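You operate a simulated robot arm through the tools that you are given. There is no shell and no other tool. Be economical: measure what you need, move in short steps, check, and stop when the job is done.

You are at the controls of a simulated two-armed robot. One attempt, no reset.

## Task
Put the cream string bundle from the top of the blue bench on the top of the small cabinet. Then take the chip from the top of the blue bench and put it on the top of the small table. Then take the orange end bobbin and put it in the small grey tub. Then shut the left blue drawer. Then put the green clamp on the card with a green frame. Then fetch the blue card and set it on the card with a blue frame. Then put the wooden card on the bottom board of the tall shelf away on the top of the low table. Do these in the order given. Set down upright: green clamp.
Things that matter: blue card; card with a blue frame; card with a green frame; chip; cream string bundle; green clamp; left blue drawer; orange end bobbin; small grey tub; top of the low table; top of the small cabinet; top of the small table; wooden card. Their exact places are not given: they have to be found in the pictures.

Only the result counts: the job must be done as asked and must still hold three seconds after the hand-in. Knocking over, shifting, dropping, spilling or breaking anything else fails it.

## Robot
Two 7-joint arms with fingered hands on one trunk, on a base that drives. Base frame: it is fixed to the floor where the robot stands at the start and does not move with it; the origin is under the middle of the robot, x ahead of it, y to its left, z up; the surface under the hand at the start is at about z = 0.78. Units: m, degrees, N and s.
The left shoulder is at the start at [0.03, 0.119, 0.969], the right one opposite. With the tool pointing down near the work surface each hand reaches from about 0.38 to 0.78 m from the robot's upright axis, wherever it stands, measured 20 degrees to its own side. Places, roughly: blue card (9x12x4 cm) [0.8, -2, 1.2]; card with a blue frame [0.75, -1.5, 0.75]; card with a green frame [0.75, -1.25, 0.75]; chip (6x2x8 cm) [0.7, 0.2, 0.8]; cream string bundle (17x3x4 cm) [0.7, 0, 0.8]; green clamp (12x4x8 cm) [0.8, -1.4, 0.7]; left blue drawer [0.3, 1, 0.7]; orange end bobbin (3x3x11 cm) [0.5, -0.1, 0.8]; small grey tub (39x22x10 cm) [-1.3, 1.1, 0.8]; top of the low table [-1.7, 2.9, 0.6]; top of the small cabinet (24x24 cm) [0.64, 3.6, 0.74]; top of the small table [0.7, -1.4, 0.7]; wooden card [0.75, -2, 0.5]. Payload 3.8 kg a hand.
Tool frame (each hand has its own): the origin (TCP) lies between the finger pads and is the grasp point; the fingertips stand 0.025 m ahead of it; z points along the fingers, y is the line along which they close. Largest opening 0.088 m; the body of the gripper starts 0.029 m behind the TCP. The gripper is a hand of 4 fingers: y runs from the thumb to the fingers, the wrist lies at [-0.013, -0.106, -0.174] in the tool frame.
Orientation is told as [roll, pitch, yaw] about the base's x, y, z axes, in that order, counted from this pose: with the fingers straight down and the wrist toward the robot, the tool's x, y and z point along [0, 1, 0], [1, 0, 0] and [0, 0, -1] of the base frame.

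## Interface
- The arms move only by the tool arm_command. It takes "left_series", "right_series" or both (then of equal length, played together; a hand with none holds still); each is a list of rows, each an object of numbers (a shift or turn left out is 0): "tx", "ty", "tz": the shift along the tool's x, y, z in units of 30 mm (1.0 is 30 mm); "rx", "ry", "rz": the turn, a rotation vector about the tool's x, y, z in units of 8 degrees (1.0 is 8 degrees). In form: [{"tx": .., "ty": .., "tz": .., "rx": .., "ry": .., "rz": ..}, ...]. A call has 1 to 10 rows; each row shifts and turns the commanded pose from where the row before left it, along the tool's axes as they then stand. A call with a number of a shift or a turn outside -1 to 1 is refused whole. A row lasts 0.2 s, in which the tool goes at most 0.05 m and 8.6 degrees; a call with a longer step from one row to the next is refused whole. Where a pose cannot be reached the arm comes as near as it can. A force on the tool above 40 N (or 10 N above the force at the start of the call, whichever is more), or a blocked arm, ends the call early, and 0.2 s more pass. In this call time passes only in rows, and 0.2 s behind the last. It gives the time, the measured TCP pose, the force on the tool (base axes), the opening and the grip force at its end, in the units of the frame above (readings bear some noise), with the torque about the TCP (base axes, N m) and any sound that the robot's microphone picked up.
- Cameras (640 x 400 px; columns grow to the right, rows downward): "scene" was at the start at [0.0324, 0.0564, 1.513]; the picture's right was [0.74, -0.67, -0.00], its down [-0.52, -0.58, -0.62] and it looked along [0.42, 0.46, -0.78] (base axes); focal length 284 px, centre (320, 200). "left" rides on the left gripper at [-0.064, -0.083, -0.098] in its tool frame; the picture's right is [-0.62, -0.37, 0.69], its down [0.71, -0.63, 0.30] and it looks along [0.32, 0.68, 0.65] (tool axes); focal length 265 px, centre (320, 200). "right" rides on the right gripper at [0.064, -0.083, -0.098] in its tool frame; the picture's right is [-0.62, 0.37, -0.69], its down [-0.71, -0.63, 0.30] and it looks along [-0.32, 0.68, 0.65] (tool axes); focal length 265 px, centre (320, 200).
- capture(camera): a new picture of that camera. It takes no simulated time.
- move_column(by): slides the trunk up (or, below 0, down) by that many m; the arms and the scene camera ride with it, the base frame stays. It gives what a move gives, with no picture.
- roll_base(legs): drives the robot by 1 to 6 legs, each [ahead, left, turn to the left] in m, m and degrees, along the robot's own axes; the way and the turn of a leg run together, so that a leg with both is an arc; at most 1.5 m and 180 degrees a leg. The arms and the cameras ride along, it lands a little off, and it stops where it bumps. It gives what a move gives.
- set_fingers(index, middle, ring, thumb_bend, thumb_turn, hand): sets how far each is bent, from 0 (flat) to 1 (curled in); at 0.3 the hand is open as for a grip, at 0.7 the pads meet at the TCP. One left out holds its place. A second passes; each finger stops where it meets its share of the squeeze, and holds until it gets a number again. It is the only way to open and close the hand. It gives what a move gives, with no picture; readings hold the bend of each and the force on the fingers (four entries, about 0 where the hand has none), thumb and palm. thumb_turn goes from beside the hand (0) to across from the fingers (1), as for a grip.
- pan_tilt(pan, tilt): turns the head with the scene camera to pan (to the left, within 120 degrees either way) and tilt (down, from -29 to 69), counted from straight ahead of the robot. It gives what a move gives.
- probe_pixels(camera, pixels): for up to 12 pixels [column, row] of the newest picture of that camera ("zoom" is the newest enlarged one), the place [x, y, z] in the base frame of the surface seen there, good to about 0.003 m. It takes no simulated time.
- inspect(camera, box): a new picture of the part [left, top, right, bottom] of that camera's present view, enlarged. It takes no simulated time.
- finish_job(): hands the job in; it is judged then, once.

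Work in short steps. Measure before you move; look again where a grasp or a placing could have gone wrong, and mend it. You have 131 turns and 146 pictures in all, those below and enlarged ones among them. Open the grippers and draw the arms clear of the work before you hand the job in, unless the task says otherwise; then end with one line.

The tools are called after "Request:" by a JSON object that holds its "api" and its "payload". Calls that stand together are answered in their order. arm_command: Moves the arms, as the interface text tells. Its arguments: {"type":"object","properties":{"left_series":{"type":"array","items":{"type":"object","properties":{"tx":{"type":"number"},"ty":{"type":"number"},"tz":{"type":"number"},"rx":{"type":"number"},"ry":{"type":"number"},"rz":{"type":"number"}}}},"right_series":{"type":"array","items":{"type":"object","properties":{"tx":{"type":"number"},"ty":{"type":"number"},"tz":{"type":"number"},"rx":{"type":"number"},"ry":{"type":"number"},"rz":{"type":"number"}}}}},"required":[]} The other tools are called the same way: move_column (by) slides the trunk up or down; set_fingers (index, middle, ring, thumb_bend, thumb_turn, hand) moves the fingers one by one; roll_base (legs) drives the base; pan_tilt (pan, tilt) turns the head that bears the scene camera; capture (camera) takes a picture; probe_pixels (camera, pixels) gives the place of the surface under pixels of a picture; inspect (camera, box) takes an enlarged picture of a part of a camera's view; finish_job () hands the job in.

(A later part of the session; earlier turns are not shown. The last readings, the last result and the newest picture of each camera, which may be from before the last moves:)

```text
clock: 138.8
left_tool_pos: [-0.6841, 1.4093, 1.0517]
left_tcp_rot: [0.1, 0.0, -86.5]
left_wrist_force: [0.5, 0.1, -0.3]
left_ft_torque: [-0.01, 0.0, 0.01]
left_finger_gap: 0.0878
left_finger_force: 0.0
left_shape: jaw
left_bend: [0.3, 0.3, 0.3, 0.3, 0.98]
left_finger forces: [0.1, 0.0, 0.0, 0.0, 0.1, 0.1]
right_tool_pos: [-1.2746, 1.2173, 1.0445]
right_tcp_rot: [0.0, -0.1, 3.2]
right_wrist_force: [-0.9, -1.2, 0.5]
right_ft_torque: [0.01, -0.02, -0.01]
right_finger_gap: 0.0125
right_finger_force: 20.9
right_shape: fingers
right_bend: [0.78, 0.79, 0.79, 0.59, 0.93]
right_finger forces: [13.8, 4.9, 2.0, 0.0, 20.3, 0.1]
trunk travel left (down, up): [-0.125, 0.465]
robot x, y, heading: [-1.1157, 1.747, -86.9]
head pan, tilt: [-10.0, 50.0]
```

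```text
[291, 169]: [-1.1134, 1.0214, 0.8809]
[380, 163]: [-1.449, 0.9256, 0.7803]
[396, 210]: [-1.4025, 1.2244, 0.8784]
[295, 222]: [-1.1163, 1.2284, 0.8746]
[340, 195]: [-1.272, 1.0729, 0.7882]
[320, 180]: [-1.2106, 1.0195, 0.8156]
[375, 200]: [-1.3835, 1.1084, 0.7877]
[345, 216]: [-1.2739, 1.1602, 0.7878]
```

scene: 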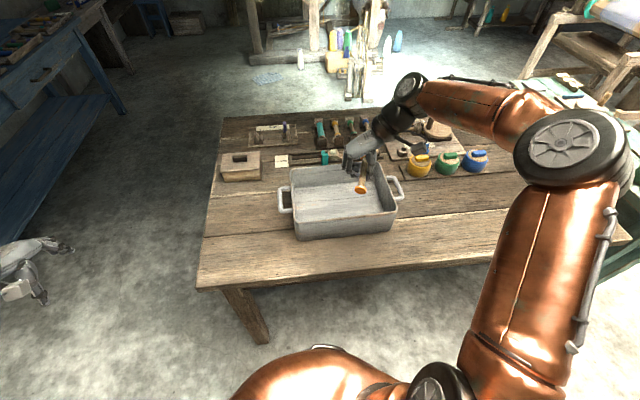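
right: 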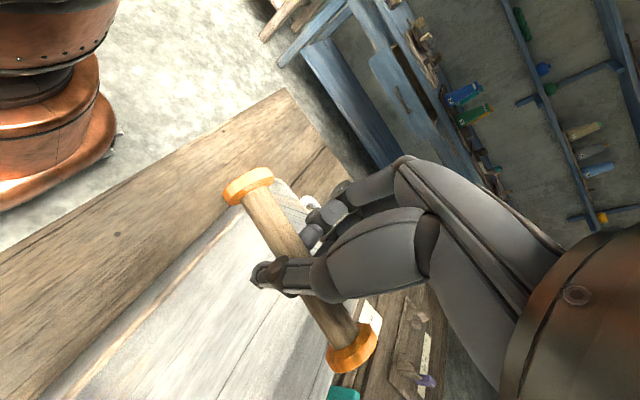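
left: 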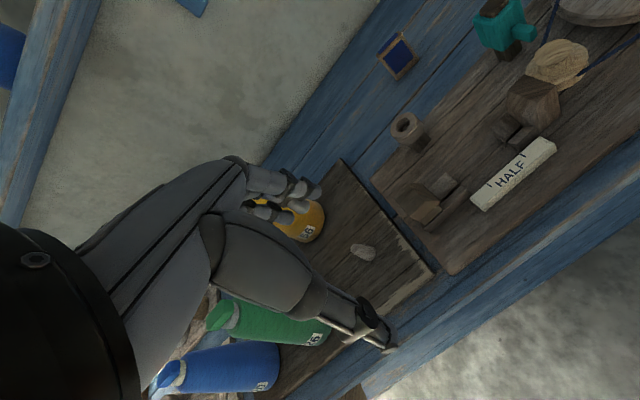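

Tub centre (-1.26,1.12), floor 0.788. Move in over centre then lower to z≈0.833.

Request:
{"api": "arm_command", "payload": {"right_series": [{"tx": -0.82, "ty": 0.2}, {"tx": -0.82, "ty": 0.2}, {"tx": -0.82, "ty": 0.2}, {"tx": -0.82, "ty": 0.22, "tz": 0.4}, {"tz": 1}, {"tz": 1}, {"tz": 1}, {"tz": 1}, {}]}}

Request:
{"api": "capture", "payload": {"camera": "scene"}}

Request:
{"api": "capture", "payload": {"camera": "right"}}

```text
clock: 140.8
left_tool_pos: [-0.6826, 1.4096, 1.0534]
left_tcp_rot: [0.0, -0.1, -86.5]
left_wrist_force: [-0.9, -0.9, 0.0]
left_ft_torque: [-0.01, -0.01, 0.0]
left_finger_gap: 0.0879
left_finger_force: 0.1
left_shape: jaw
left_bend: [0.3, 0.3, 0.3, 0.3, 0.98]
left_finger forces: [0.0, 0.1, 0.0, 0.1, 0.0, 0.0]
right_tool_pos: [-1.2439, 1.1217, 0.9124]
right_tcp_rot: [-0.1, -0.1, 3.2]
right_wrist_force: [0.2, 0.3, -0.7]
right_ft_torque: [-0.02, -0.04, -0.01]
right_finger_gap: 0.0128
right_finger_force: 20.5
right_shape: fingers
right_bend: [0.78, 0.79, 0.8, 0.59, 0.93]
right_finger forces: [13.7, 4.9, 2.1, 0.1, 20.1, 0.0]
trunk travel left (down, up): [-0.125, 0.465]
robot x, y, heading: [-1.1173, 1.7443, -86.5]
head pan, tilt: [-10.0, 50.0]
```

```text
99 pictures are left
```

scene: 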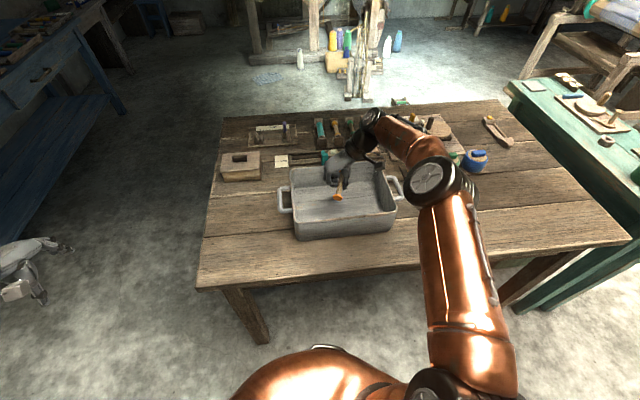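

```text
98 pictures are left
```

right: 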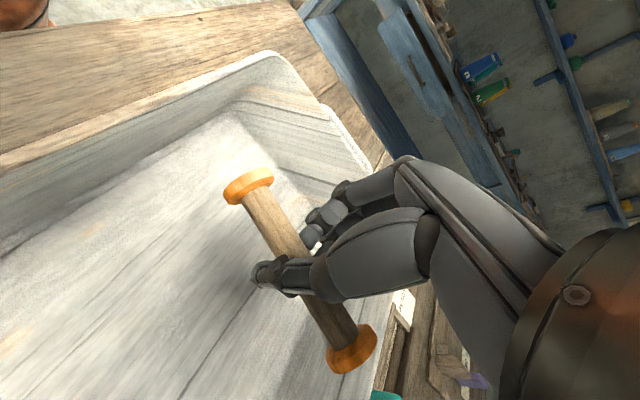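

Well centred. Lower 7.7 cm and release, then rise.

Request:
{"api": "arm_command", "payload": {"right_series": [{"tz": 0.7}, {"tz": 0.7}, {"tz": 0.7}, {"tz": 0.45}, {}]}}

Request:
{"api": "set_fingers", "payload": {"hand": "right", "index": 0.4, "middle": 0.4, "ring": 0.4, "thumb_bend": 0.4}}

Request:
{"api": "arm_command", "payload": {"right_series": [{"tz": -0.6}, {"tz": -1}, {"tz": -1}, {"tz": -1}, {"tz": -1}, {"tz": -1}, {"tz": -1}, {"tz": -1, "tx": 0.8}, {"tx": 0.8}, {"tx": 0.8}]}}

Request:
{"api": "capture", "payload": {"camera": "scene"}}

```text
clock: 142.1
left_tool_pos: [-0.6837, 1.4089, 1.0521]
left_tcp_rot: [0.0, 0.0, -86.5]
left_wrist_force: [-0.1, 0.1, -0.4]
left_ft_torque: [0.02, -0.04, -0.02]
left_finger_gap: 0.0881
left_finger_force: 0.0
left_shape: jaw
left_bend: [0.3, 0.3, 0.3, 0.3, 0.98]
left_finger forces: [0.0, 0.0, 0.0, 0.0, 0.1, 0.0]
right_tool_pos: [-1.245, 1.1191, 0.8359]
right_tcp_rot: [-0.1, 0.0, 3.2]
right_wrist_force: [0.5, -0.7, -1.0]
right_ft_torque: [0.0, 0.02, 0.02]
right_finger_gap: 0.0129
right_finger_force: 20.7
right_shape: fingers
right_bend: [0.78, 0.79, 0.8, 0.59, 0.93]
right_finger forces: [13.5, 5.0, 2.1, 0.0, 20.1, 0.0]
trunk travel left (down, up): [-0.125, 0.465]
robot x, y, heading: [-1.1206, 1.7429, -87.2]
head pan, tilt: [-10.0, 50.0]
```

```text
clock: 143.1
left_tool_pos: [-0.6841, 1.4078, 1.0521]
left_tcp_rot: [0.1, -0.1, -86.5]
left_wrist_force: [0.6, 0.4, -0.1]
left_ft_torque: [0.02, 0.01, 0.0]
left_finger_gap: 0.0879
left_finger_force: 0.1
left_shape: jaw
left_bend: [0.3, 0.3, 0.3, 0.3, 0.98]
left_finger forces: [0.0, 0.0, 0.0, 0.0, 0.1, 0.0]
right_tool_pos: [-1.245, 1.1201, 0.8372]
right_tcp_rot: [-0.1, -0.2, 3.2]
right_wrist_force: [-0.2, -0.6, 0.3]
right_ft_torque: [0.01, -0.01, 0.0]
right_finger_gap: 0.0629
right_finger_force: 0.0
right_shape: fingers
right_bend: [0.4, 0.4, 0.4, 0.4, 0.97]
right_finger forces: [0.0, 0.1, 0.1, 0.0, 0.0, 0.0]
trunk travel left (down, up): [-0.125, 0.465]
robot x, y, heading: [-1.1239, 1.749, -86.8]
head pan, tilt: [-10.0, 50.0]
```

```text
clock: 145.2
left_tool_pos: [-0.6833, 1.409, 1.0517]
left_tcp_rot: [0.1, -0.1, -86.5]
left_wrist_force: [0.3, -0.2, 0.5]
left_ft_torque: [0.03, 0.01, -0.02]
left_finger_gap: 0.0879
left_finger_force: 0.0
left_shape: jaw
left_bend: [0.3, 0.3, 0.3, 0.3, 0.98]
left_finger forces: [0.0, 0.0, 0.1, 0.0, 0.0, 0.1]
right_tool_pos: [-1.2471, 1.1927, 1.0654]
right_tcp_rot: [-0.1, -0.1, 3.2]
right_wrist_force: [-0.7, 0.0, 0.6]
right_ft_torque: [0.0, 0.01, 0.02]
right_finger_gap: 0.0631
right_finger_force: 0.1
right_shape: fingers
right_bend: [0.4, 0.4, 0.4, 0.4, 0.97]
right_finger forces: [0.1, 0.0, 0.0, 0.1, 0.0, 0.1]
trunk travel left (down, up): [-0.125, 0.465]
robot x, y, heading: [-1.1175, 1.7433, -87.1]
head pan, tilt: [-10.0, 50.0]
```

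```text
97 pictures are left
```

scene: 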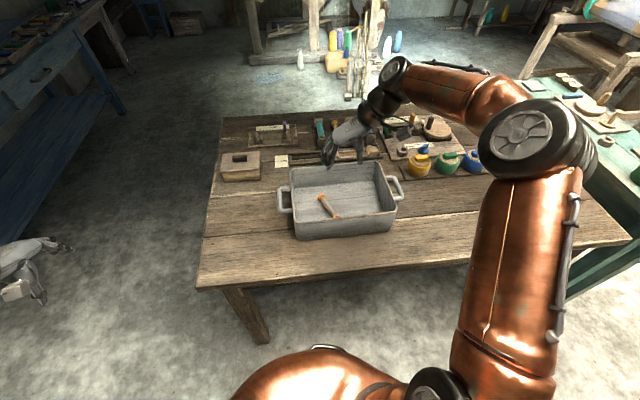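

Bobbin lies in the tub. Drive back: strafe left to x≈-0.28, turn to heading 0, and view the drawer.

Request:
{"api": "roll_base", "payload": {"legs": [[-0.1, 0, -2.5], [0, 0.82, 0], [0, 0, 89.5], [0, -0.65, 0]]}}

Request:
{"api": "pan_tilt", "payload": {"pan": -5, "tilt": 50}}

Request:
{"api": "capture", "payload": {"camera": "scene"}}

```text
clock: 157.3
left_tool_pos: [0.0528, 1.6283, 1.0524]
left_tcp_rot: [0.1, -0.1, 1.7]
left_wrist_force: [-0.3, -0.6, 0.1]
left_ft_torque: [-0.02, 0.0, 0.01]
left_finger_gap: 0.0881
left_finger_force: 0.0
left_shape: jaw
left_bend: [0.3, 0.3, 0.3, 0.3, 0.98]
left_finger forces: [0.0, 0.0, 0.0, 0.0, 0.1, 0.0]
right_tool_pos: [0.2506, 1.0574, 1.0654]
right_tcp_rot: [-0.2, -0.2, 91.4]
right_wrist_force: [-1.0, -0.6, -1.2]
right_ft_torque: [0.02, 0.01, 0.0]
right_finger_gap: 0.0632
right_finger_force: 0.1
right_shape: fingers
right_bend: [0.4, 0.4, 0.4, 0.4, 0.97]
right_finger forces: [0.0, 0.0, 0.0, 0.0, 0.0, 0.1]
trunk travel left (down, up): [-0.125, 0.465]
robot x, y, heading: [-0.3011, 1.2051, 1.5]
head pan, tilt: [-10.0, 50.0]
```

```text
clock: 158.0
left_tool_pos: [0.0528, 1.6289, 1.0511]
left_tcp_rot: [0.0, -0.1, 1.8]
left_wrist_force: [0.4, 0.1, 0.0]
left_ft_torque: [-0.03, -0.02, -0.01]
left_finger_gap: 0.088
left_finger_force: 0.0
left_shape: jaw
left_bend: [0.3, 0.3, 0.3, 0.3, 0.98]
left_finger forces: [0.0, 0.1, 0.0, 0.0, 0.1, 0.1]
right_tool_pos: [0.2518, 1.0582, 1.0667]
right_tcp_rot: [0.1, -0.1, 91.3]
right_wrist_force: [-0.2, 0.3, -0.4]
right_ft_torque: [0.01, 0.03, -0.01]
right_finger_gap: 0.063
right_finger_force: 0.1
right_shape: fingers
right_bend: [0.4, 0.4, 0.4, 0.4, 0.97]
right_finger forces: [0.0, 0.0, 0.0, 0.0, 0.0, 0.1]
trunk travel left (down, up): [-0.125, 0.465]
robot x, y, heading: [-0.2981, 1.203, 1.5]
head pan, tilt: [-5.0, 50.0]
```

```text
96 pictures are left
```

scene: 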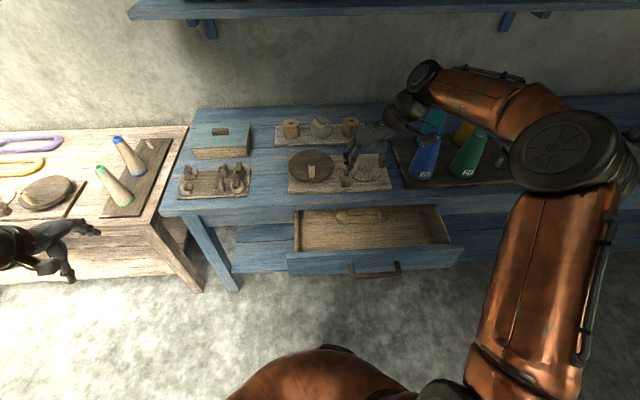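

Request:
{"api": "probe_pixels", "payload": {"camera": "scene", "pixels": [[287, 253], [290, 272], [462, 249], [460, 265], [375, 252], [375, 262], [350, 270], [398, 265], [360, 274], [300, 210], [420, 180], [240, 205]]}}

```text
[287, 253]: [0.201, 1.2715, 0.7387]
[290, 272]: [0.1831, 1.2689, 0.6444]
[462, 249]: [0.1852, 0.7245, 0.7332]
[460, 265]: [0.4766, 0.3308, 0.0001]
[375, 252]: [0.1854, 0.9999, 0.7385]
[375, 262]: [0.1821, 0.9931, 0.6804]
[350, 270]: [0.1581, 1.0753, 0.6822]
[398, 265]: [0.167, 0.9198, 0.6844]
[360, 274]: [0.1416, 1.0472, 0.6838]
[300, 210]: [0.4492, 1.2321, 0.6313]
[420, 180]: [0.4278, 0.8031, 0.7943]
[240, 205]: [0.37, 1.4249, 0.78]
```

Drawer front: x≈0.185, y 0.72–1.27, z 0.64–0.74; handle at y 0.92–1.075. I'll push the face right of the handle (y≈0.865) with closed fingers pointing forward. Back the base a little and turn the hand.

Request:
{"api": "roll_base", "payload": {"legs": [[-0.08, -0.14, -1.5]]}}

Request:
{"api": "set_fingers", "payload": {"hand": "right", "index": 0.7, "middle": 0.7, "ring": 0.7, "thumb_bend": 0.7}}

Request:
{"api": "arm_command", "payload": {"right_series": [{"ry": -1}, {"ry": -1}, {"ry": -1}, {"ry": -1}, {"ry": -1}, {"ry": -1}, {"ry": -1}, {"ry": -1}, {"ry": -1}, {"ry": -1}]}}

Request:
{"api": "arm_command", "payload": {"right_series": [{"ry": -0.6}, {"ry": -0.6}, {}]}}

```text
clock: 159.4
left_tool_pos: [-0.0159, 1.4738, 1.0523]
left_tcp_rot: [0.2, 0.0, 0.4]
left_wrist_force: [-0.4, 0.2, 0.2]
left_ft_torque: [-0.02, 0.02, -0.02]
left_finger_gap: 0.0878
left_finger_force: 0.1
left_shape: jaw
left_bend: [0.3, 0.3, 0.3, 0.3, 0.98]
left_finger forces: [0.1, 0.0, 0.1, 0.0, 0.0, 0.0]
right_tool_pos: [0.1686, 0.8989, 1.0655]
right_tcp_rot: [-0.1, -0.1, 90.1]
right_wrist_force: [-0.3, -1.1, 0.6]
right_ft_torque: [0.0, -0.04, 0.03]
right_finger_gap: 0.0633
right_finger_force: 0.1
right_shape: fingers
right_bend: [0.4, 0.4, 0.4, 0.4, 0.97]
right_finger forces: [0.0, 0.1, 0.1, 0.1, 0.0, 0.0]
trunk travel left (down, up): [-0.125, 0.465]
robot x, y, heading: [-0.3757, 1.0598, -0.1]
head pan, tilt: [-5.0, 50.0]
```

```text
clock: 160.4
left_tool_pos: [-0.0149, 1.474, 1.0518]
left_tcp_rot: [0.2, -0.1, 0.4]
left_wrist_force: [-0.3, -0.5, 0.8]
left_ft_torque: [0.01, 0.02, -0.02]
left_finger_gap: 0.0878
left_finger_force: 0.1
left_shape: jaw
left_bend: [0.3, 0.3, 0.3, 0.3, 0.98]
left_finger forces: [0.1, 0.1, 0.0, 0.1, 0.0, 0.0]
right_tool_pos: [0.1688, 0.9002, 1.0647]
right_tcp_rot: [0.0, -0.1, 90.1]
right_wrist_force: [0.2, -0.1, -0.7]
right_ft_torque: [0.01, 0.0, 0.04]
right_finger_gap: 0.0
right_finger_force: 0.1
right_shape: fingers
right_bend: [0.7, 0.7, 0.7, 0.7, 0.97]
right_finger forces: [0.0, 0.0, 0.0, 0.0, 0.0, 0.0]
trunk travel left (down, up): [-0.125, 0.465]
robot x, y, heading: [-0.376, 1.061, -0.0]
head pan, tilt: [-5.0, 50.0]
```

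```text
clock: 162.6
left_tool_pos: [-0.0153, 1.4743, 1.0533]
left_tcp_rot: [0.1, -0.1, 0.4]
left_wrist_force: [-0.1, -0.3, 1.0]
left_ft_torque: [-0.04, -0.02, -0.04]
left_finger_gap: 0.0878
left_finger_force: 0.0
left_shape: jaw
left_bend: [0.3, 0.3, 0.3, 0.3, 0.98]
left_finger forces: [0.0, 0.0, 0.0, 0.1, 0.1, 0.0]
right_tool_pos: [0.1695, 0.8992, 1.0642]
right_tcp_rot: [-80.2, -0.1, 90.2]
right_wrist_force: [0.5, -0.3, 0.0]
right_ft_torque: [0.01, -0.01, 0.0]
right_finger_gap: 0.0
right_finger_force: 0.0
right_shape: fingers
right_bend: [0.7, 0.7, 0.7, 0.7, 0.97]
right_finger forces: [0.1, 0.1, 0.0, 0.0, 0.0, 0.0]
trunk travel left (down, up): [-0.125, 0.465]
robot x, y, heading: [-0.3745, 1.0611, 0.3]
head pan, tilt: [-5.0, 50.0]
```

```text
clock: 163.4
left_tool_pos: [-0.0158, 1.4737, 1.0523]
left_tcp_rot: [0.1, 0.0, 0.4]
left_wrist_force: [-0.4, 0.5, -0.1]
left_ft_torque: [0.0, -0.01, -0.03]
left_finger_gap: 0.0878
left_finger_force: 0.1
left_shape: jaw
left_bend: [0.3, 0.3, 0.3, 0.3, 0.98]
left_finger forces: [0.0, 0.1, 0.0, 0.0, 0.0, 0.1]
right_tool_pos: [0.1693, 0.8995, 1.0646]
right_tcp_rot: [-89.6, -0.1, 90.1]
right_wrist_force: [0.0, 0.4, -0.4]
right_ft_torque: [0.04, 0.02, 0.01]
right_finger_gap: 0.0
right_finger_force: 0.1
right_shape: fingers
right_bend: [0.7, 0.7, 0.7, 0.7, 0.97]
right_finger forces: [0.1, 0.0, 0.0, 0.0, 0.0, 0.0]
trunk travel left (down, up): [-0.125, 0.465]
robot x, y, heading: [-0.3768, 1.0574, -0.1]
head pan, tilt: [-5.0, 50.0]
```

Hand points forward. Retract to x≈0.11, shift to y≈0.865 and lower.

Request:
{"api": "arm_command", "payload": {"right_series": [{"tz": -1, "ty": -0.6}, {"tz": -1, "ty": -0.6}, {"tx": 1}, {"tx": 1}, {"tx": 1}, {"tx": 1}, {"tx": 1}, {"tx": 1}, {"tx": 1}, {}]}}

Request:
{"api": "capture", "payload": {"camera": "scene"}}

```text
clock: 165.6
left_tool_pos: [-0.0159, 1.4749, 1.0523]
left_tcp_rot: [0.1, -0.1, 0.4]
left_wrist_force: [0.0, -0.2, -0.5]
left_ft_torque: [-0.02, 0.01, 0.02]
left_finger_gap: 0.088
left_finger_force: 0.1
left_shape: jaw
left_bend: [0.3, 0.3, 0.3, 0.3, 0.98]
left_finger forces: [0.0, 0.1, 0.0, 0.0, 0.1, 0.1]
right_tool_pos: [0.1069, 0.8637, 0.8515]
right_tcp_rot: [-89.7, -0.1, 90.1]
right_wrist_force: [-0.3, -0.1, 0.7]
right_ft_torque: [0.01, -0.01, -0.02]
right_finger_gap: 0.0
right_finger_force: 0.1
right_shape: fingers
right_bend: [0.7, 0.7, 0.7, 0.7, 0.97]
right_finger forces: [0.0, 0.0, 0.0, 0.0, 0.0, 0.0]
trunk travel left (down, up): [-0.125, 0.465]
robot x, y, heading: [-0.3767, 1.0559, -0.1]
head pan, tilt: [-5.0, 50.0]
```

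```text
95 pictures are left
```

scene: 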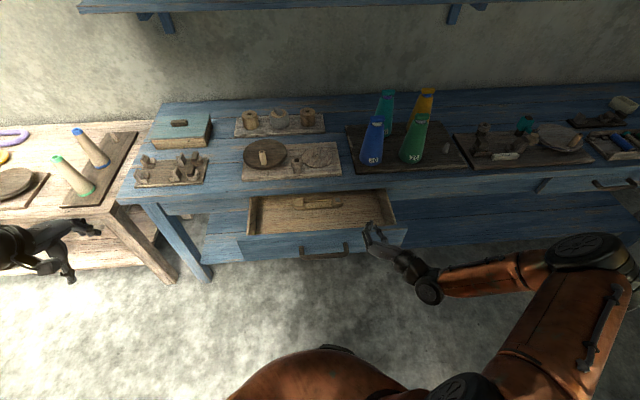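

Good pose. Lower to z≈0.69 and approach the face.

Request:
{"api": "arm_command", "payload": {"right_series": [{"tx": 0.9}, {"tx": 0.9}, {"tx": 0.9}, {"tx": 0.9}, {"tx": 0.9}, {"tx": 0.9}, {}]}}

Request:
{"api": "capture", "payload": {"camera": "scene"}}

```text
clock: 167.2
left_tool_pos: [-0.0145, 1.4747, 1.0527]
left_tcp_rot: [0.1, -0.1, 0.4]
left_wrist_force: [0.5, 0.5, -0.7]
left_ft_torque: [0.0, 0.03, 0.0]
left_finger_gap: 0.0877
left_finger_force: 0.0
left_shape: jaw
left_bend: [0.3, 0.3, 0.3, 0.3, 0.98]
left_finger forces: [0.0, 0.1, 0.0, 0.0, 0.0, 0.0]
right_tool_pos: [0.1053, 0.8638, 0.6925]
right_tcp_rot: [-89.7, -0.1, 90.0]
right_wrist_force: [-0.3, 0.2, 0.3]
right_ft_torque: [0.04, 0.0, 0.02]
right_finger_gap: 0.0
right_finger_force: 0.1
right_shape: fingers
right_bend: [0.7, 0.7, 0.7, 0.7, 0.97]
right_finger forces: [0.0, 0.0, 0.1, 0.1, 0.1, 0.0]
trunk travel left (down, up): [-0.125, 0.465]
robot x, y, heading: [-0.3768, 1.0586, 0.2]
head pan, tilt: [-5.0, 50.0]
```

```text
94 pictures are left
```

scene: 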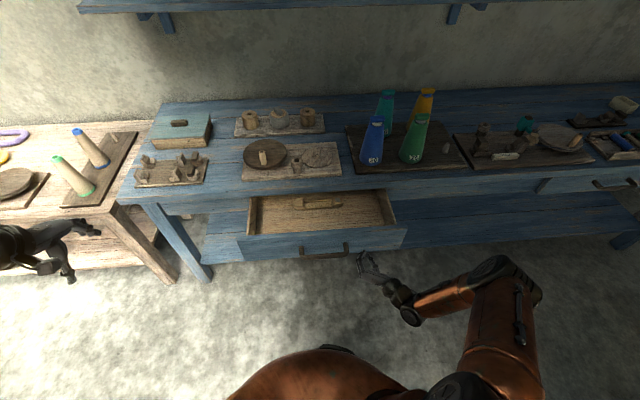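

Push forward in small rows toward closing (about 17 cm of drawer travel).

Request:
{"api": "arm_command", "payload": {"right_series": [{"tz": 0.6}, {"tz": 0.6}, {"tz": 0.6}, {"tz": 0.6}, {"tz": 0.6}, {"tz": 0.6}, {"tz": 0.6}, {"tz": 0.6}, {"tz": 0.6}, {"tz": 0.6}]}}

Request:
{"api": "capture", "payload": {"camera": "scene"}}

```text
clock: 169.4
left_tool_pos: [-0.0146, 1.4743, 1.053]
left_tcp_rot: [0.0, 0.0, 0.4]
left_wrist_force: [0.0, -0.1, 0.2]
left_ft_torque: [-0.01, 0.02, 0.01]
left_finger_gap: 0.0882
left_finger_force: 0.1
left_shape: jaw
left_bend: [0.3, 0.3, 0.3, 0.3, 0.98]
left_finger forces: [0.0, 0.1, 0.0, 0.1, 0.0, 0.0]
right_tool_pos: [0.2836, 0.8692, 0.6968]
right_tcp_rot: [-89.6, -0.2, 90.1]
right_wrist_force: [-0.1, -0.4, 0.0]
right_ft_torque: [0.01, -0.01, 0.0]
right_finger_gap: 0.0002
right_finger_force: 0.0
right_shape: fingers
right_bend: [0.7, 0.7, 0.7, 0.7, 0.97]
right_finger forces: [0.0, 0.0, 0.0, 0.0, 0.1, 0.0]
right hand out of reach, approached as far as the arm can: row 10
trunk travel left (down, up): [-0.125, 0.465]
robot x, y, heading: [-0.3752, 1.0585, -0.1]
head pan, tilt: [-5.0, 50.0]
```

```text
93 pictures are left
```

scene: 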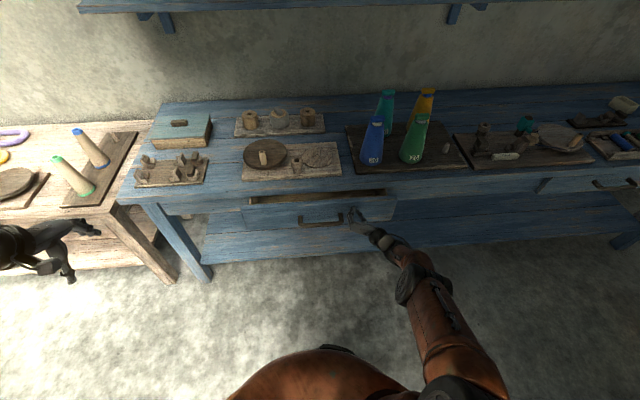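

Drawer mostly in; arm at its reach limit. Push on by driving the base ahead 4.5 cm.

Request:
{"api": "roll_base", "payload": {"legs": [[0.045, 0, 0]]}}

Request:
{"api": "inspect", "payload": {"camera": "scene", "box": [200, 150, 450, 300]}}

```text
clock: 170.3
left_tool_pos: [0.0346, 1.4753, 1.0512]
left_tcp_rot: [0.2, 0.1, 0.3]
left_wrist_force: [0.7, -0.2, -0.1]
left_ft_torque: [0.02, -0.01, -0.02]
left_finger_gap: 0.0877
left_finger_force: 0.1
left_shape: jaw
left_bend: [0.3, 0.3, 0.3, 0.3, 0.98]
left_finger forces: [0.0, 0.0, 0.0, 0.0, 0.1, 0.1]
right_tool_pos: [0.3306, 0.8687, 0.6965]
right_tcp_rot: [-89.5, -0.2, 90.1]
right_wrist_force: [0.5, -0.3, 0.2]
right_ft_torque: [-0.04, -0.03, 0.02]
right_finger_gap: 0.0
right_finger_force: 0.1
right_shape: fingers
right_bend: [0.7, 0.7, 0.7, 0.7, 0.98]
right_finger forces: [0.1, 0.0, 0.0, 0.1, 0.0, 0.0]
trunk travel left (down, up): [-0.125, 0.465]
robot x, y, heading: [-0.33, 1.0567, -0.2]
head pan, tilt: [-5.0, 50.0]
```

```text
2.56 times, centred on (325, 225) of scene
```

zoom: 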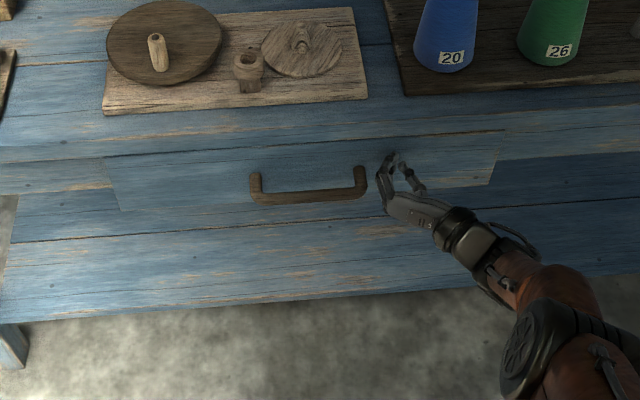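

Nearly flush. Probe the drawer face versus the apron beside it.

Request:
{"api": "probe_pixels", "payload": {"camera": "zoom", "pixels": [[150, 180], [200, 180], [330, 165], [480, 165], [60, 175], [530, 150], [20, 180], [560, 145]]}}

```text
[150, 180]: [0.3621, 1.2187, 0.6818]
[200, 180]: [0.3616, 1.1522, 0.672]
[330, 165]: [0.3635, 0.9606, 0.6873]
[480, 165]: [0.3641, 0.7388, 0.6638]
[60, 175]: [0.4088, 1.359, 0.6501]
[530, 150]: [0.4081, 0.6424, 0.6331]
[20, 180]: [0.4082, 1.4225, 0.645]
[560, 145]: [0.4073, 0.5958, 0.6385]
```

Face at x 0.362, apron at 0.408: push on 2.5 cm more and watch.

Request:
{"api": "roll_base", "payload": {"legs": [[0.025, 0, 0]]}}

Request:
{"api": "inspect", "payload": {"camera": "scene", "box": [200, 150, 450, 300]}}

Request:
{"api": "probe_pixels", "payload": {"camera": "zoom", "pixels": [[150, 180], [200, 175], [320, 160], [470, 150], [60, 175], [520, 150]]}}

```text
clock: 171.2
left_tool_pos: [0.0594, 1.474, 1.0506]
left_tcp_rot: [0.1, 0.1, 0.3]
left_wrist_force: [0.4, -0.1, -1.2]
left_ft_torque: [0.0, -0.02, 0.03]
left_finger_gap: 0.0878
left_finger_force: 0.1
left_shape: jaw
left_bend: [0.3, 0.3, 0.3, 0.3, 0.98]
left_finger forces: [0.1, 0.0, 0.0, 0.0, 0.1, 0.0]
right_tool_pos: [0.3564, 0.8675, 0.6962]
right_tcp_rot: [-89.6, -0.1, 90.2]
right_wrist_force: [0.0, -1.2, -0.1]
right_ft_torque: [0.03, -0.01, 0.0]
right_finger_gap: 0.0
right_finger_force: 0.1
right_shape: fingers
right_bend: [0.7, 0.7, 0.7, 0.7, 0.98]
right_finger forces: [0.1, 0.0, 0.1, 0.1, 0.0, 0.0]
trunk travel left (down, up): [-0.125, 0.465]
robot x, y, heading: [-0.3004, 1.0567, -0.1]
head pan, tilt: [-5.0, 50.0]
```

```text
2.56 times, centred on (325, 225) of scene
```

zoom: 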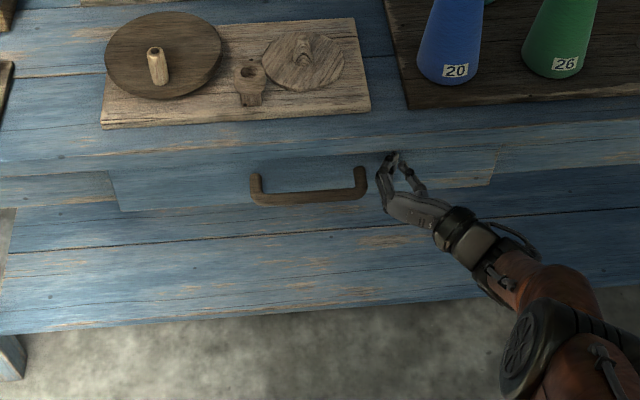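

```text
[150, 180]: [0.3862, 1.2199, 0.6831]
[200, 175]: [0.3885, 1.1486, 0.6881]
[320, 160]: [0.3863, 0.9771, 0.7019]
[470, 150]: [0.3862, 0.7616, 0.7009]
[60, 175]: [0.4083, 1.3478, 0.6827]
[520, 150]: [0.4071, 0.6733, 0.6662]
```

Face at 0.387, still moving freely. Push 1.5 cm more, then again.

Request:
{"api": "roll_base", "payload": {"legs": [[0.015, 0, 0]]}}

Request:
{"api": "capture", "payload": {"camera": "scene"}}

Request:
{"api": "probe_pixels", "payload": {"camera": "scene", "pixels": [[260, 220], [300, 212], [380, 208], [223, 218], [403, 208], [560, 190], [620, 190], [520, 195]]}}

```text
clock: 172.0
left_tool_pos: [0.0702, 1.4746, 1.0513]
left_tcp_rot: [0.1, -0.1, 0.2]
left_wrist_force: [-0.1, 0.4, -0.7]
left_ft_torque: [-0.01, -0.01, 0.01]
left_finger_gap: 0.0877
left_finger_force: 0.2
left_shape: jaw
left_bend: [0.3, 0.3, 0.3, 0.3, 0.98]
left_finger forces: [0.1, 0.0, 0.0, 0.1, 0.0, 0.0]
right_tool_pos: [0.3598, 0.8675, 0.6914]
right_tcp_rot: [-89.2, -0.2, 90.5]
right_wrist_force: [-9.2, 0.1, 3.7]
right_ft_torque: [-0.01, -0.05, -0.1]
right_finger_gap: 0.0001
right_finger_force: 4.7
right_shape: fingers
right_bend: [0.7, 0.7, 0.7, 0.71, 1.0]
right_finger forces: [0.8, 0.6, 0.0, 0.1, 8.1, 0.0]
trunk travel left (down, up): [-0.125, 0.465]
robot x, y, heading: [-0.2936, 1.0596, -0.1]
head pan, tilt: [-5.0, 50.0]
stopped in leg 1: the force on the tool passed its limit at 57 N (the readings are from after the stop); the commanded pose is now the measured one
```

```text
90 pictures are left
```

scene: 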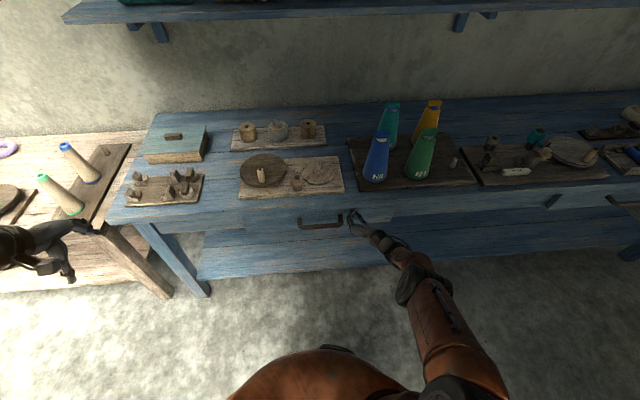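

```text
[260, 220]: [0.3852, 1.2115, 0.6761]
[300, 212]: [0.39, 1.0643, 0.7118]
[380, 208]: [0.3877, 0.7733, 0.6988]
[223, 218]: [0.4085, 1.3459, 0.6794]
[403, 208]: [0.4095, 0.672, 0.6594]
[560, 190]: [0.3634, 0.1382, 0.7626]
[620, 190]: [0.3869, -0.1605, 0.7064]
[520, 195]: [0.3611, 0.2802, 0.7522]
```

Blocked at 57 N with the face at 0.387, same as the closed right drawer: shut. Retreat and raise the hand back to pointing down.

Request:
{"api": "roll_base", "payload": {"legs": [[-0.07, 0, 0]]}}

Request:
{"api": "arm_command", "payload": {"right_series": [{"tz": -1, "tx": -1}, {"tz": -1, "tx": -1}, {"tx": -1}, {"tx": -1}, {"tx": -1}, {"tx": -1}, {"tx": -1}, {"tx": -1}, {"tx": -1}, {"tx": -1}]}}

Request:
{"api": "arm_command", "payload": {"right_series": [{"ry": 1, "tx": -1}, {"ry": 1}, {"ry": 1}, {"ry": 1}, {"ry": 1}, {"ry": 1}, {"ry": 1}, {"ry": 1}, {"ry": 1}, {"ry": 1}]}}

Request:
{"api": "set_fingers", "payload": {"hand": "right", "index": 0.3, "middle": 0.3, "ring": 0.3, "thumb_bend": 0.3}}

Request:
{"api": "arm_command", "payload": {"right_series": [{"ry": 0.6}, {"ry": 0.6}, {"rz": 1}, {"rz": 1}, {"rz": 1}, {"rz": 1}, {"rz": 1}, {"rz": 1}, {"rz": 1}, {"rz": 1}]}}

Request:
{"api": "capture", "payload": {"camera": "scene"}}

```text
clock: 173.0
left_tool_pos: [-0.0035, 1.4733, 1.0523]
left_tcp_rot: [0.0, -0.3, 0.2]
left_wrist_force: [-0.1, -0.3, 0.4]
left_ft_torque: [0.0, 0.01, -0.01]
left_finger_gap: 0.0879
left_finger_force: 0.1
left_shape: jaw
left_bend: [0.3, 0.3, 0.3, 0.3, 0.98]
left_finger forces: [0.0, 0.0, 0.1, 0.0, 0.0, 0.1]
right_tool_pos: [0.2873, 0.8663, 0.6922]
right_tcp_rot: [-89.2, -0.2, 90.3]
right_wrist_force: [-0.8, -0.3, 0.0]
right_ft_torque: [0.02, 0.01, -0.02]
right_finger_gap: 0.0001
right_finger_force: 0.1
right_shape: fingers
right_bend: [0.7, 0.7, 0.7, 0.7, 0.98]
right_finger forces: [0.0, 0.0, 0.1, 0.0, 0.0, 0.0]
trunk travel left (down, up): [-0.125, 0.465]
robot x, y, heading: [-0.3636, 1.0577, 0.1]
head pan, tilt: [-5.0, 50.0]
```

```text
clock: 175.2
left_tool_pos: [-0.002, 1.4742, 1.0516]
left_tcp_rot: [0.2, -0.1, 0.1]
left_wrist_force: [-0.5, 0.1, -0.6]
left_ft_torque: [0.03, -0.04, -0.01]
left_finger_gap: 0.0877
left_finger_force: 0.0
left_shape: jaw
left_bend: [0.3, 0.3, 0.3, 0.3, 0.98]
left_finger forces: [0.0, 0.0, 0.0, 0.0, 0.0, 0.0]
right_tool_pos: [0.2321, 0.8666, 0.9937]
right_tcp_rot: [-89.2, -0.2, 90.3]
right_wrist_force: [0.0, 0.7, 1.1]
right_ft_torque: [0.01, 0.01, -0.02]
right_finger_gap: 0.0003
right_finger_force: 0.0
right_shape: fingers
right_bend: [0.7, 0.7, 0.7, 0.7, 0.98]
right_finger forces: [0.1, 0.1, 0.0, 0.0, 0.0, 0.1]
trunk travel left (down, up): [-0.125, 0.465]
robot x, y, heading: [-0.3619, 1.0611, -0.1]
head pan, tilt: [-5.0, 50.0]
```

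```text
clock: 177.4
left_tool_pos: [-0.0024, 1.4753, 1.0525]
left_tcp_rot: [0.1, -0.1, 0.2]
left_wrist_force: [0.8, -0.4, -0.1]
left_ft_torque: [-0.02, 0.0, 0.03]
left_finger_gap: 0.088
left_finger_force: 0.0
left_shape: jaw
left_bend: [0.3, 0.3, 0.3, 0.3, 0.98]
left_finger forces: [0.0, 0.1, 0.1, 0.0, 0.0, 0.0]
right_tool_pos: [0.2326, 0.8656, 1.0218]
right_tcp_rot: [-9.0, -0.1, 90.3]
right_wrist_force: [-0.2, -0.4, 0.6]
right_ft_torque: [-0.01, 0.02, 0.03]
right_finger_gap: 0.0001
right_finger_force: 0.2
right_shape: fingers
right_bend: [0.7, 0.7, 0.7, 0.7, 0.98]
right_finger forces: [0.0, 0.0, 0.0, 0.1, 0.1, 0.0]
trunk travel left (down, up): [-0.125, 0.465]
robot x, y, heading: [-0.3657, 1.059, -0.0]
head pan, tilt: [-5.0, 50.0]
```

```text
clock: 178.4
left_tool_pos: [-0.0028, 1.4736, 1.0521]
left_tcp_rot: [0.1, 0.0, 0.3]
left_wrist_force: [0.1, -0.1, 0.1]
left_ft_torque: [0.02, -0.01, -0.02]
left_finger_gap: 0.0878
left_finger_force: 0.1
left_shape: jaw
left_bend: [0.3, 0.3, 0.3, 0.3, 0.98]
left_finger forces: [0.1, 0.0, 0.0, 0.1, 0.0, 0.0]
right_tool_pos: [0.2323, 0.8666, 1.0231]
right_tcp_rot: [-9.2, -0.2, 90.3]
right_wrist_force: [0.3, 0.3, -0.5]
right_ft_torque: [0.04, -0.03, -0.03]
right_finger_gap: 0.0845
right_finger_force: 0.0
right_shape: fingers
right_bend: [0.3, 0.3, 0.3, 0.3, 0.98]
right_finger forces: [0.0, 0.0, 0.0, 0.0, 0.1, 0.1]
trunk travel left (down, up): [-0.125, 0.465]
robot x, y, heading: [-0.3662, 1.057, -0.3]
head pan, tilt: [-5.0, 50.0]
```

```text
clock: 180.6
left_tool_pos: [-0.0023, 1.4735, 1.0529]
left_tcp_rot: [0.1, -0.1, 0.1]
left_wrist_force: [-0.8, -0.3, -0.2]
left_ft_torque: [-0.01, 0.01, 0.0]
left_finger_gap: 0.0879
left_finger_force: 0.0
left_shape: jaw
left_bend: [0.3, 0.3, 0.3, 0.3, 0.98]
left_finger forces: [0.0, 0.1, 0.0, 0.1, 0.0, 0.1]
right_tool_pos: [0.2319, 0.8659, 1.0221]
right_tcp_rot: [0.3, 0.3, 26.2]
right_wrist_force: [-0.2, -0.7, 0.4]
right_ft_torque: [0.01, -0.03, 0.02]
right_finger_gap: 0.0843
right_finger_force: 0.0
right_shape: fingers
right_bend: [0.3, 0.3, 0.3, 0.3, 0.98]
right_finger forces: [0.0, 0.1, 0.0, 0.1, 0.0, 0.0]
trunk travel left (down, up): [-0.125, 0.465]
robot x, y, heading: [-0.3655, 1.0574, -0.0]
head pan, tilt: [-5.0, 50.0]
```

```text
89 pictures are left
```

scene: 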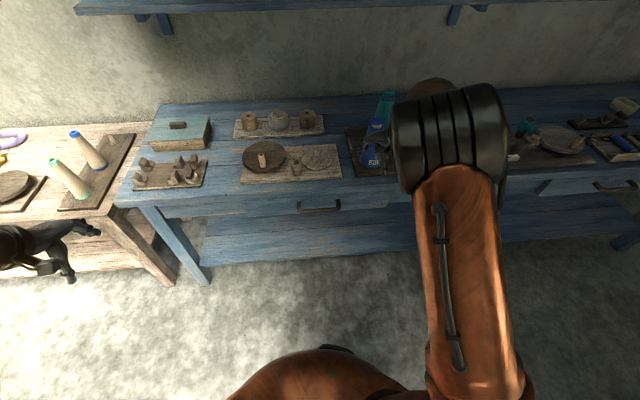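

Drawer is shut. Drive to the small table, to about (0.07,-1.17).

Request:
{"api": "roll_base", "payload": {"legs": [[0.14, -0.3, 0], [0, -1.5, 0], [0, -0.43, 0], [0.29, 0, 0]]}}

Request:
{"api": "pan_tilt", "payload": {"pan": -15, "tilt": 50}}

Request:
{"api": "capture", "payload": {"camera": "scene"}}

Request:
{"api": "capture", "payload": {"camera": "right"}}

```text
clock: 193.8
left_tool_pos: [0.4639, -0.7561, 1.0523]
left_tcp_rot: [0.1, 0.0, 1.4]
left_wrist_force: [-0.5, 0.2, -0.3]
left_ft_torque: [0.0, 0.03, 0.0]
left_finger_gap: 0.0879
left_finger_force: 0.0
left_shape: jaw
left_bend: [0.3, 0.3, 0.3, 0.3, 0.98]
left_finger forces: [0.1, 0.0, 0.1, 0.0, 0.0, 0.1]
right_tool_pos: [0.7126, -1.3581, 1.0222]
right_tcp_rot: [0.3, 0.5, 27.5]
right_wrist_force: [0.0, 0.6, 0.5]
right_ft_torque: [0.05, -0.02, 0.03]
right_finger_gap: 0.0844
right_finger_force: 0.0
right_shape: fingers
right_bend: [0.3, 0.3, 0.3, 0.3, 0.98]
right_finger forces: [0.0, 0.1, 0.0, 0.0, 0.0, 0.0]
trunk travel left (down, up): [-0.125, 0.465]
robot x, y, heading: [0.1106, -1.1776, 1.3]
head pan, tilt: [-5.0, 50.0]
```

```text
clock: 194.5
left_tool_pos: [0.4625, -0.7555, 1.0526]
left_tcp_rot: [0.0, 0.0, 1.5]
left_wrist_force: [-0.7, 0.4, -0.1]
left_ft_torque: [-0.03, 0.02, 0.03]
left_finger_gap: 0.0883
left_finger_force: 0.0
left_shape: jaw
left_bend: [0.3, 0.3, 0.3, 0.3, 0.98]
left_finger forces: [0.0, 0.0, 0.0, 0.1, 0.1, 0.0]
right_tool_pos: [0.7118, -1.3571, 1.0224]
right_tcp_rot: [0.3, 0.3, 27.7]
right_wrist_force: [-0.2, 0.7, -0.9]
right_ft_torque: [-0.01, 0.01, 0.0]
right_finger_gap: 0.0845
right_finger_force: 0.0
right_shape: fingers
right_bend: [0.3, 0.3, 0.3, 0.3, 0.98]
right_finger forces: [0.1, 0.0, 0.0, 0.1, 0.0, 0.2]
trunk travel left (down, up): [-0.125, 0.465]
robot x, y, heading: [0.1099, -1.1819, 1.1]
head pan, tilt: [-15.0, 50.0]
```

```text
88 pictures are left
```

scene: 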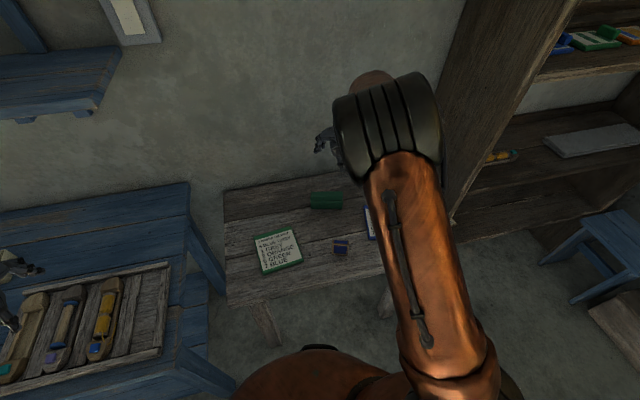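

```text
87 pictures are left
```

right: 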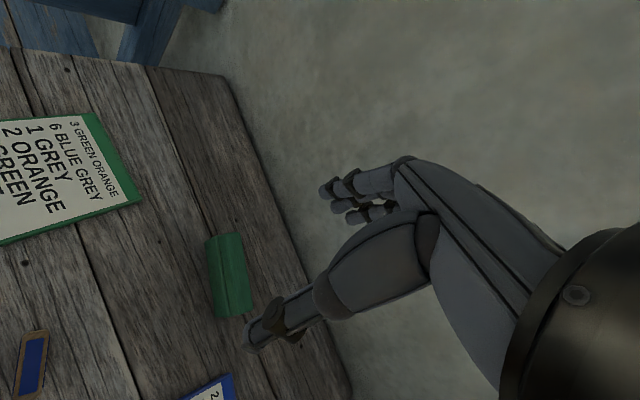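

Probe and zoom the green clamp.

Request:
{"api": "inspect", "payload": {"camera": "right", "box": [160, 200, 288, 340]}}

Request:
{"api": "probe_pixels", "payload": {"camera": "right", "pixels": [[210, 238], [240, 234], [228, 275], [217, 315], [248, 308], [215, 270], [240, 270], [200, 290], [260, 290], [140, 200], [95, 113], [5, 243]]}}

Request:
{"api": "inspect", "payload": {"camera": "scene", "box": [230, 170, 390, 280]}}

```text
2.86 times, centred on (224, 270) of right
```

zoom: 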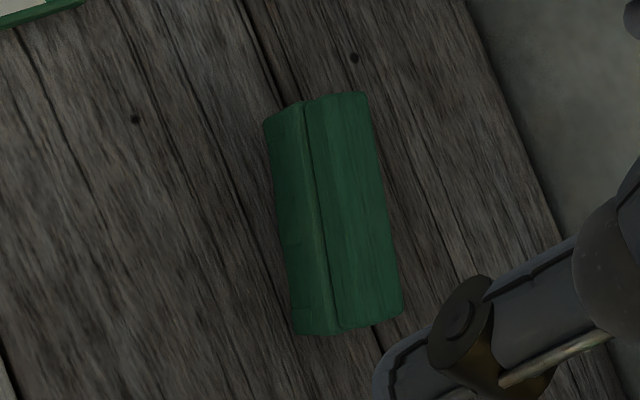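

```text
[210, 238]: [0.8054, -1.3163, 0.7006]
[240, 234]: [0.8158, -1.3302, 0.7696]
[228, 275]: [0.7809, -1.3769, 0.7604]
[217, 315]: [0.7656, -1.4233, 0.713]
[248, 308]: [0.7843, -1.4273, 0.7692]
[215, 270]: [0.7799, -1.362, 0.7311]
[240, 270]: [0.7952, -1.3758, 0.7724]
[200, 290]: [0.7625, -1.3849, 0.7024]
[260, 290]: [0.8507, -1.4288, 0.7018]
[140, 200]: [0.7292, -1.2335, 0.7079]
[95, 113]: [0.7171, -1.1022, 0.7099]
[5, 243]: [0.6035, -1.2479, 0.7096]
```

```text
3.64 times, centred on (310, 225) of scene
```

zoom: 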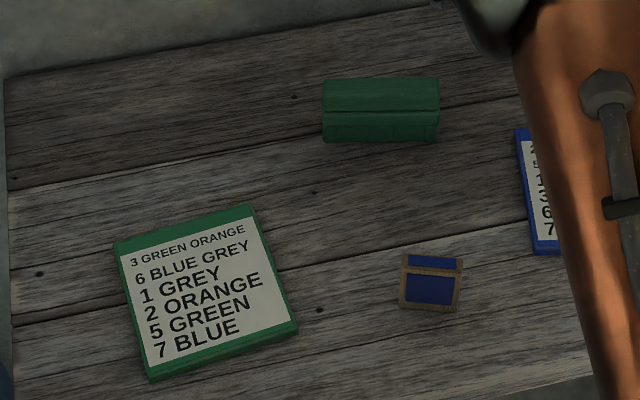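

Clamp top z≈0.772, centre ≈(0.79,-1.375), yaw ≈-15. Rotate and move above it.

Request:
{"api": "arm_command", "payload": {"right_series": [{"rz": 0.9}, {"rz": 0.9}, {"rz": 0.9}, {"rz": 0.9}, {"rz": 0.9}, {"rz": 0.84}, {"ty": 0.9, "tz": 1}, {"ty": 0.9, "tz": 1}, {"ty": 0.87, "tz": 1, "tx": 0.1}, {"tz": 0.9}]}}

Request:
{"api": "capture", "payload": {"camera": "right"}}

```text
clock: 196.7
left_tool_pos: [0.4627, -0.7557, 1.0518]
left_tcp_rot: [0.1, -0.2, 1.5]
left_wrist_force: [-0.2, -0.1, 0.1]
left_ft_torque: [-0.01, -0.04, -0.02]
left_finger_gap: 0.0878
left_finger_force: 0.0
left_shape: jaw
left_bend: [0.3, 0.3, 0.3, 0.3, 0.98]
left_finger forces: [0.1, 0.0, 0.1, 0.0, 0.0, 0.0]
right_tool_pos: [0.7905, -1.3784, 0.9051]
right_tcp_rot: [0.0, 0.3, -15.1]
right_wrist_force: [-0.4, 0.3, -0.5]
right_ft_torque: [0.02, -0.03, -0.01]
right_finger_gap: 0.0845
right_finger_force: 0.1
right_shape: fingers
right_bend: [0.3, 0.3, 0.3, 0.3, 0.98]
right_finger forces: [0.0, 0.1, 0.1, 0.0, 0.1, 0.0]
trunk travel left (down, up): [-0.125, 0.465]
robot x, y, heading: [0.1113, -1.1781, 1.0]
head pan, tilt: [-15.0, 50.0]
```

```text
84 pictures are left
```

right: 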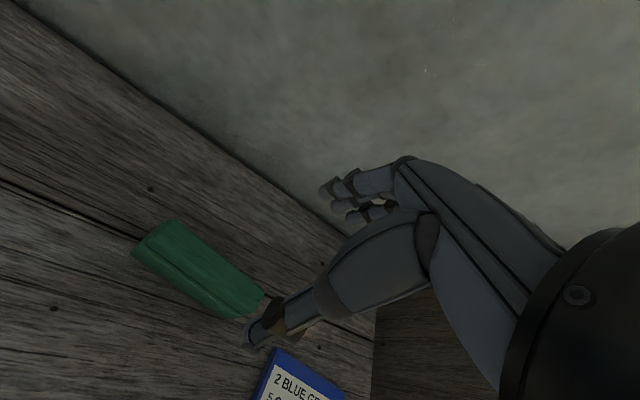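

Probe clamp's edges from here.

Request:
{"api": "probe_pixels", "payload": {"camera": "right", "pixels": [[177, 224], [262, 294], [220, 258], [160, 238], [245, 310], [200, 275], [135, 254], [213, 317], [215, 290], [190, 262]]}}

Request:
{"api": "inspect", "payload": {"camera": "right", "box": [120, 200, 300, 340]}}

```text
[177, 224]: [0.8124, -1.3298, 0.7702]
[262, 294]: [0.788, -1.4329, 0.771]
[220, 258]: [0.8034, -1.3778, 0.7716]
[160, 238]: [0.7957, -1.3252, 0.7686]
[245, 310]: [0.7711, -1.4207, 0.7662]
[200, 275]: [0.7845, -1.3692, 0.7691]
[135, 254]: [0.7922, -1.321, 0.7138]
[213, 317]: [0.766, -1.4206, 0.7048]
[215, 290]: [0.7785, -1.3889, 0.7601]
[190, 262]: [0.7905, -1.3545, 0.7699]
```

```text
2.86 times, centred on (210, 270) of right
```

zoom: 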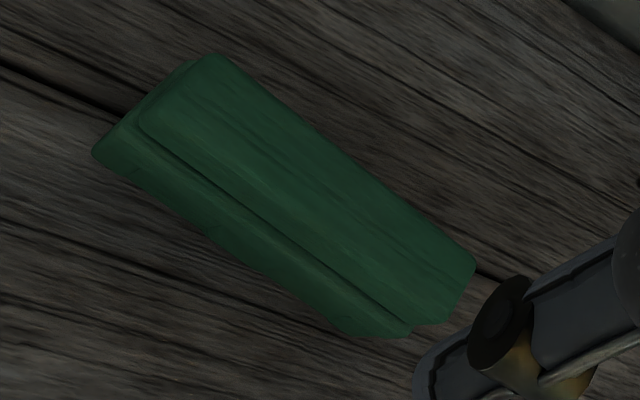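

Aligned (clamp yaw ≈-14, centre (0.79,-1.377)). Lower to z≈0.743 and grip.

Request:
{"api": "arm_command", "payload": {"right_series": [{"tz": 0.9}, {"tz": 0.9}, {"tz": 0.9}, {"tz": 0.9}, {"tz": 0.9}, {"tz": 0.9}, {}]}}

Request:
{"api": "set_fingers", "payload": {"hand": "right", "index": 0.7, "middle": 0.7, "ring": 0.7, "thumb_bend": 0.7}}

Request:
{"api": "capture", "payload": {"camera": "right"}}

```text
clock: 198.3
left_tool_pos: [0.4626, -0.7561, 1.0519]
left_tcp_rot: [0.1, 0.0, 1.4]
left_wrist_force: [0.4, 0.6, 0.7]
left_ft_torque: [0.0, 0.01, 0.01]
left_finger_gap: 0.0882
left_finger_force: 0.2
left_shape: jaw
left_bend: [0.3, 0.3, 0.3, 0.3, 0.98]
left_finger forces: [0.1, 0.0, 0.0, 0.0, 0.0, 0.1]
right_tool_pos: [0.7873, -1.3747, 0.7428]
right_tcp_rot: [0.0, 0.5, -15.1]
right_wrist_force: [-0.3, -0.9, 0.4]
right_ft_torque: [0.01, -0.01, -0.01]
right_finger_gap: 0.0846
right_finger_force: 0.1
right_shape: fingers
right_bend: [0.3, 0.3, 0.3, 0.3, 0.98]
right_finger forces: [0.1, 0.1, 0.0, 0.0, 0.0, 0.0]
trunk travel left (down, up): [-0.125, 0.465]
robot x, y, heading: [0.1103, -1.1786, 1.0]
head pan, tilt: [-15.0, 50.0]
```

```text
clock: 199.3
left_tool_pos: [0.4627, -0.7545, 1.0519]
left_tcp_rot: [0.1, -0.1, 1.4]
left_wrist_force: [-0.5, 0.0, 0.1]
left_ft_torque: [-0.02, -0.04, 0.04]
left_finger_gap: 0.0879
left_finger_force: 0.1
left_shape: jaw
left_bend: [0.3, 0.3, 0.3, 0.3, 0.98]
left_finger forces: [0.0, 0.0, 0.0, 0.0, 0.1, 0.1]
right_tool_pos: [0.7862, -1.3744, 0.7431]
right_tcp_rot: [0.0, 0.5, -15.0]
right_wrist_force: [-0.6, 1.3, -0.2]
right_ft_torque: [-0.01, -0.01, 0.01]
right_finger_gap: 0.0236
right_finger_force: 12.6
right_shape: fingers
right_bend: [0.61, 0.64, 0.66, 0.58, 0.95]
right_finger forces: [5.6, 4.4, 3.3, 0.1, 12.1, 0.0]
trunk travel left (down, up): [-0.125, 0.465]
robot x, y, heading: [0.1084, -1.1776, 1.2]
head pan, tilt: [-15.0, 50.0]
```

```text
82 pictures are left
```

right: 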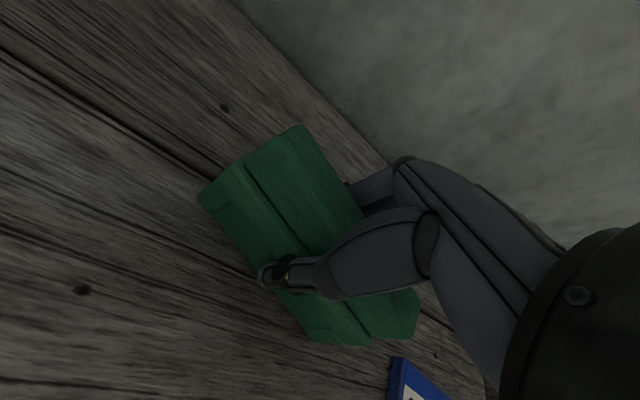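

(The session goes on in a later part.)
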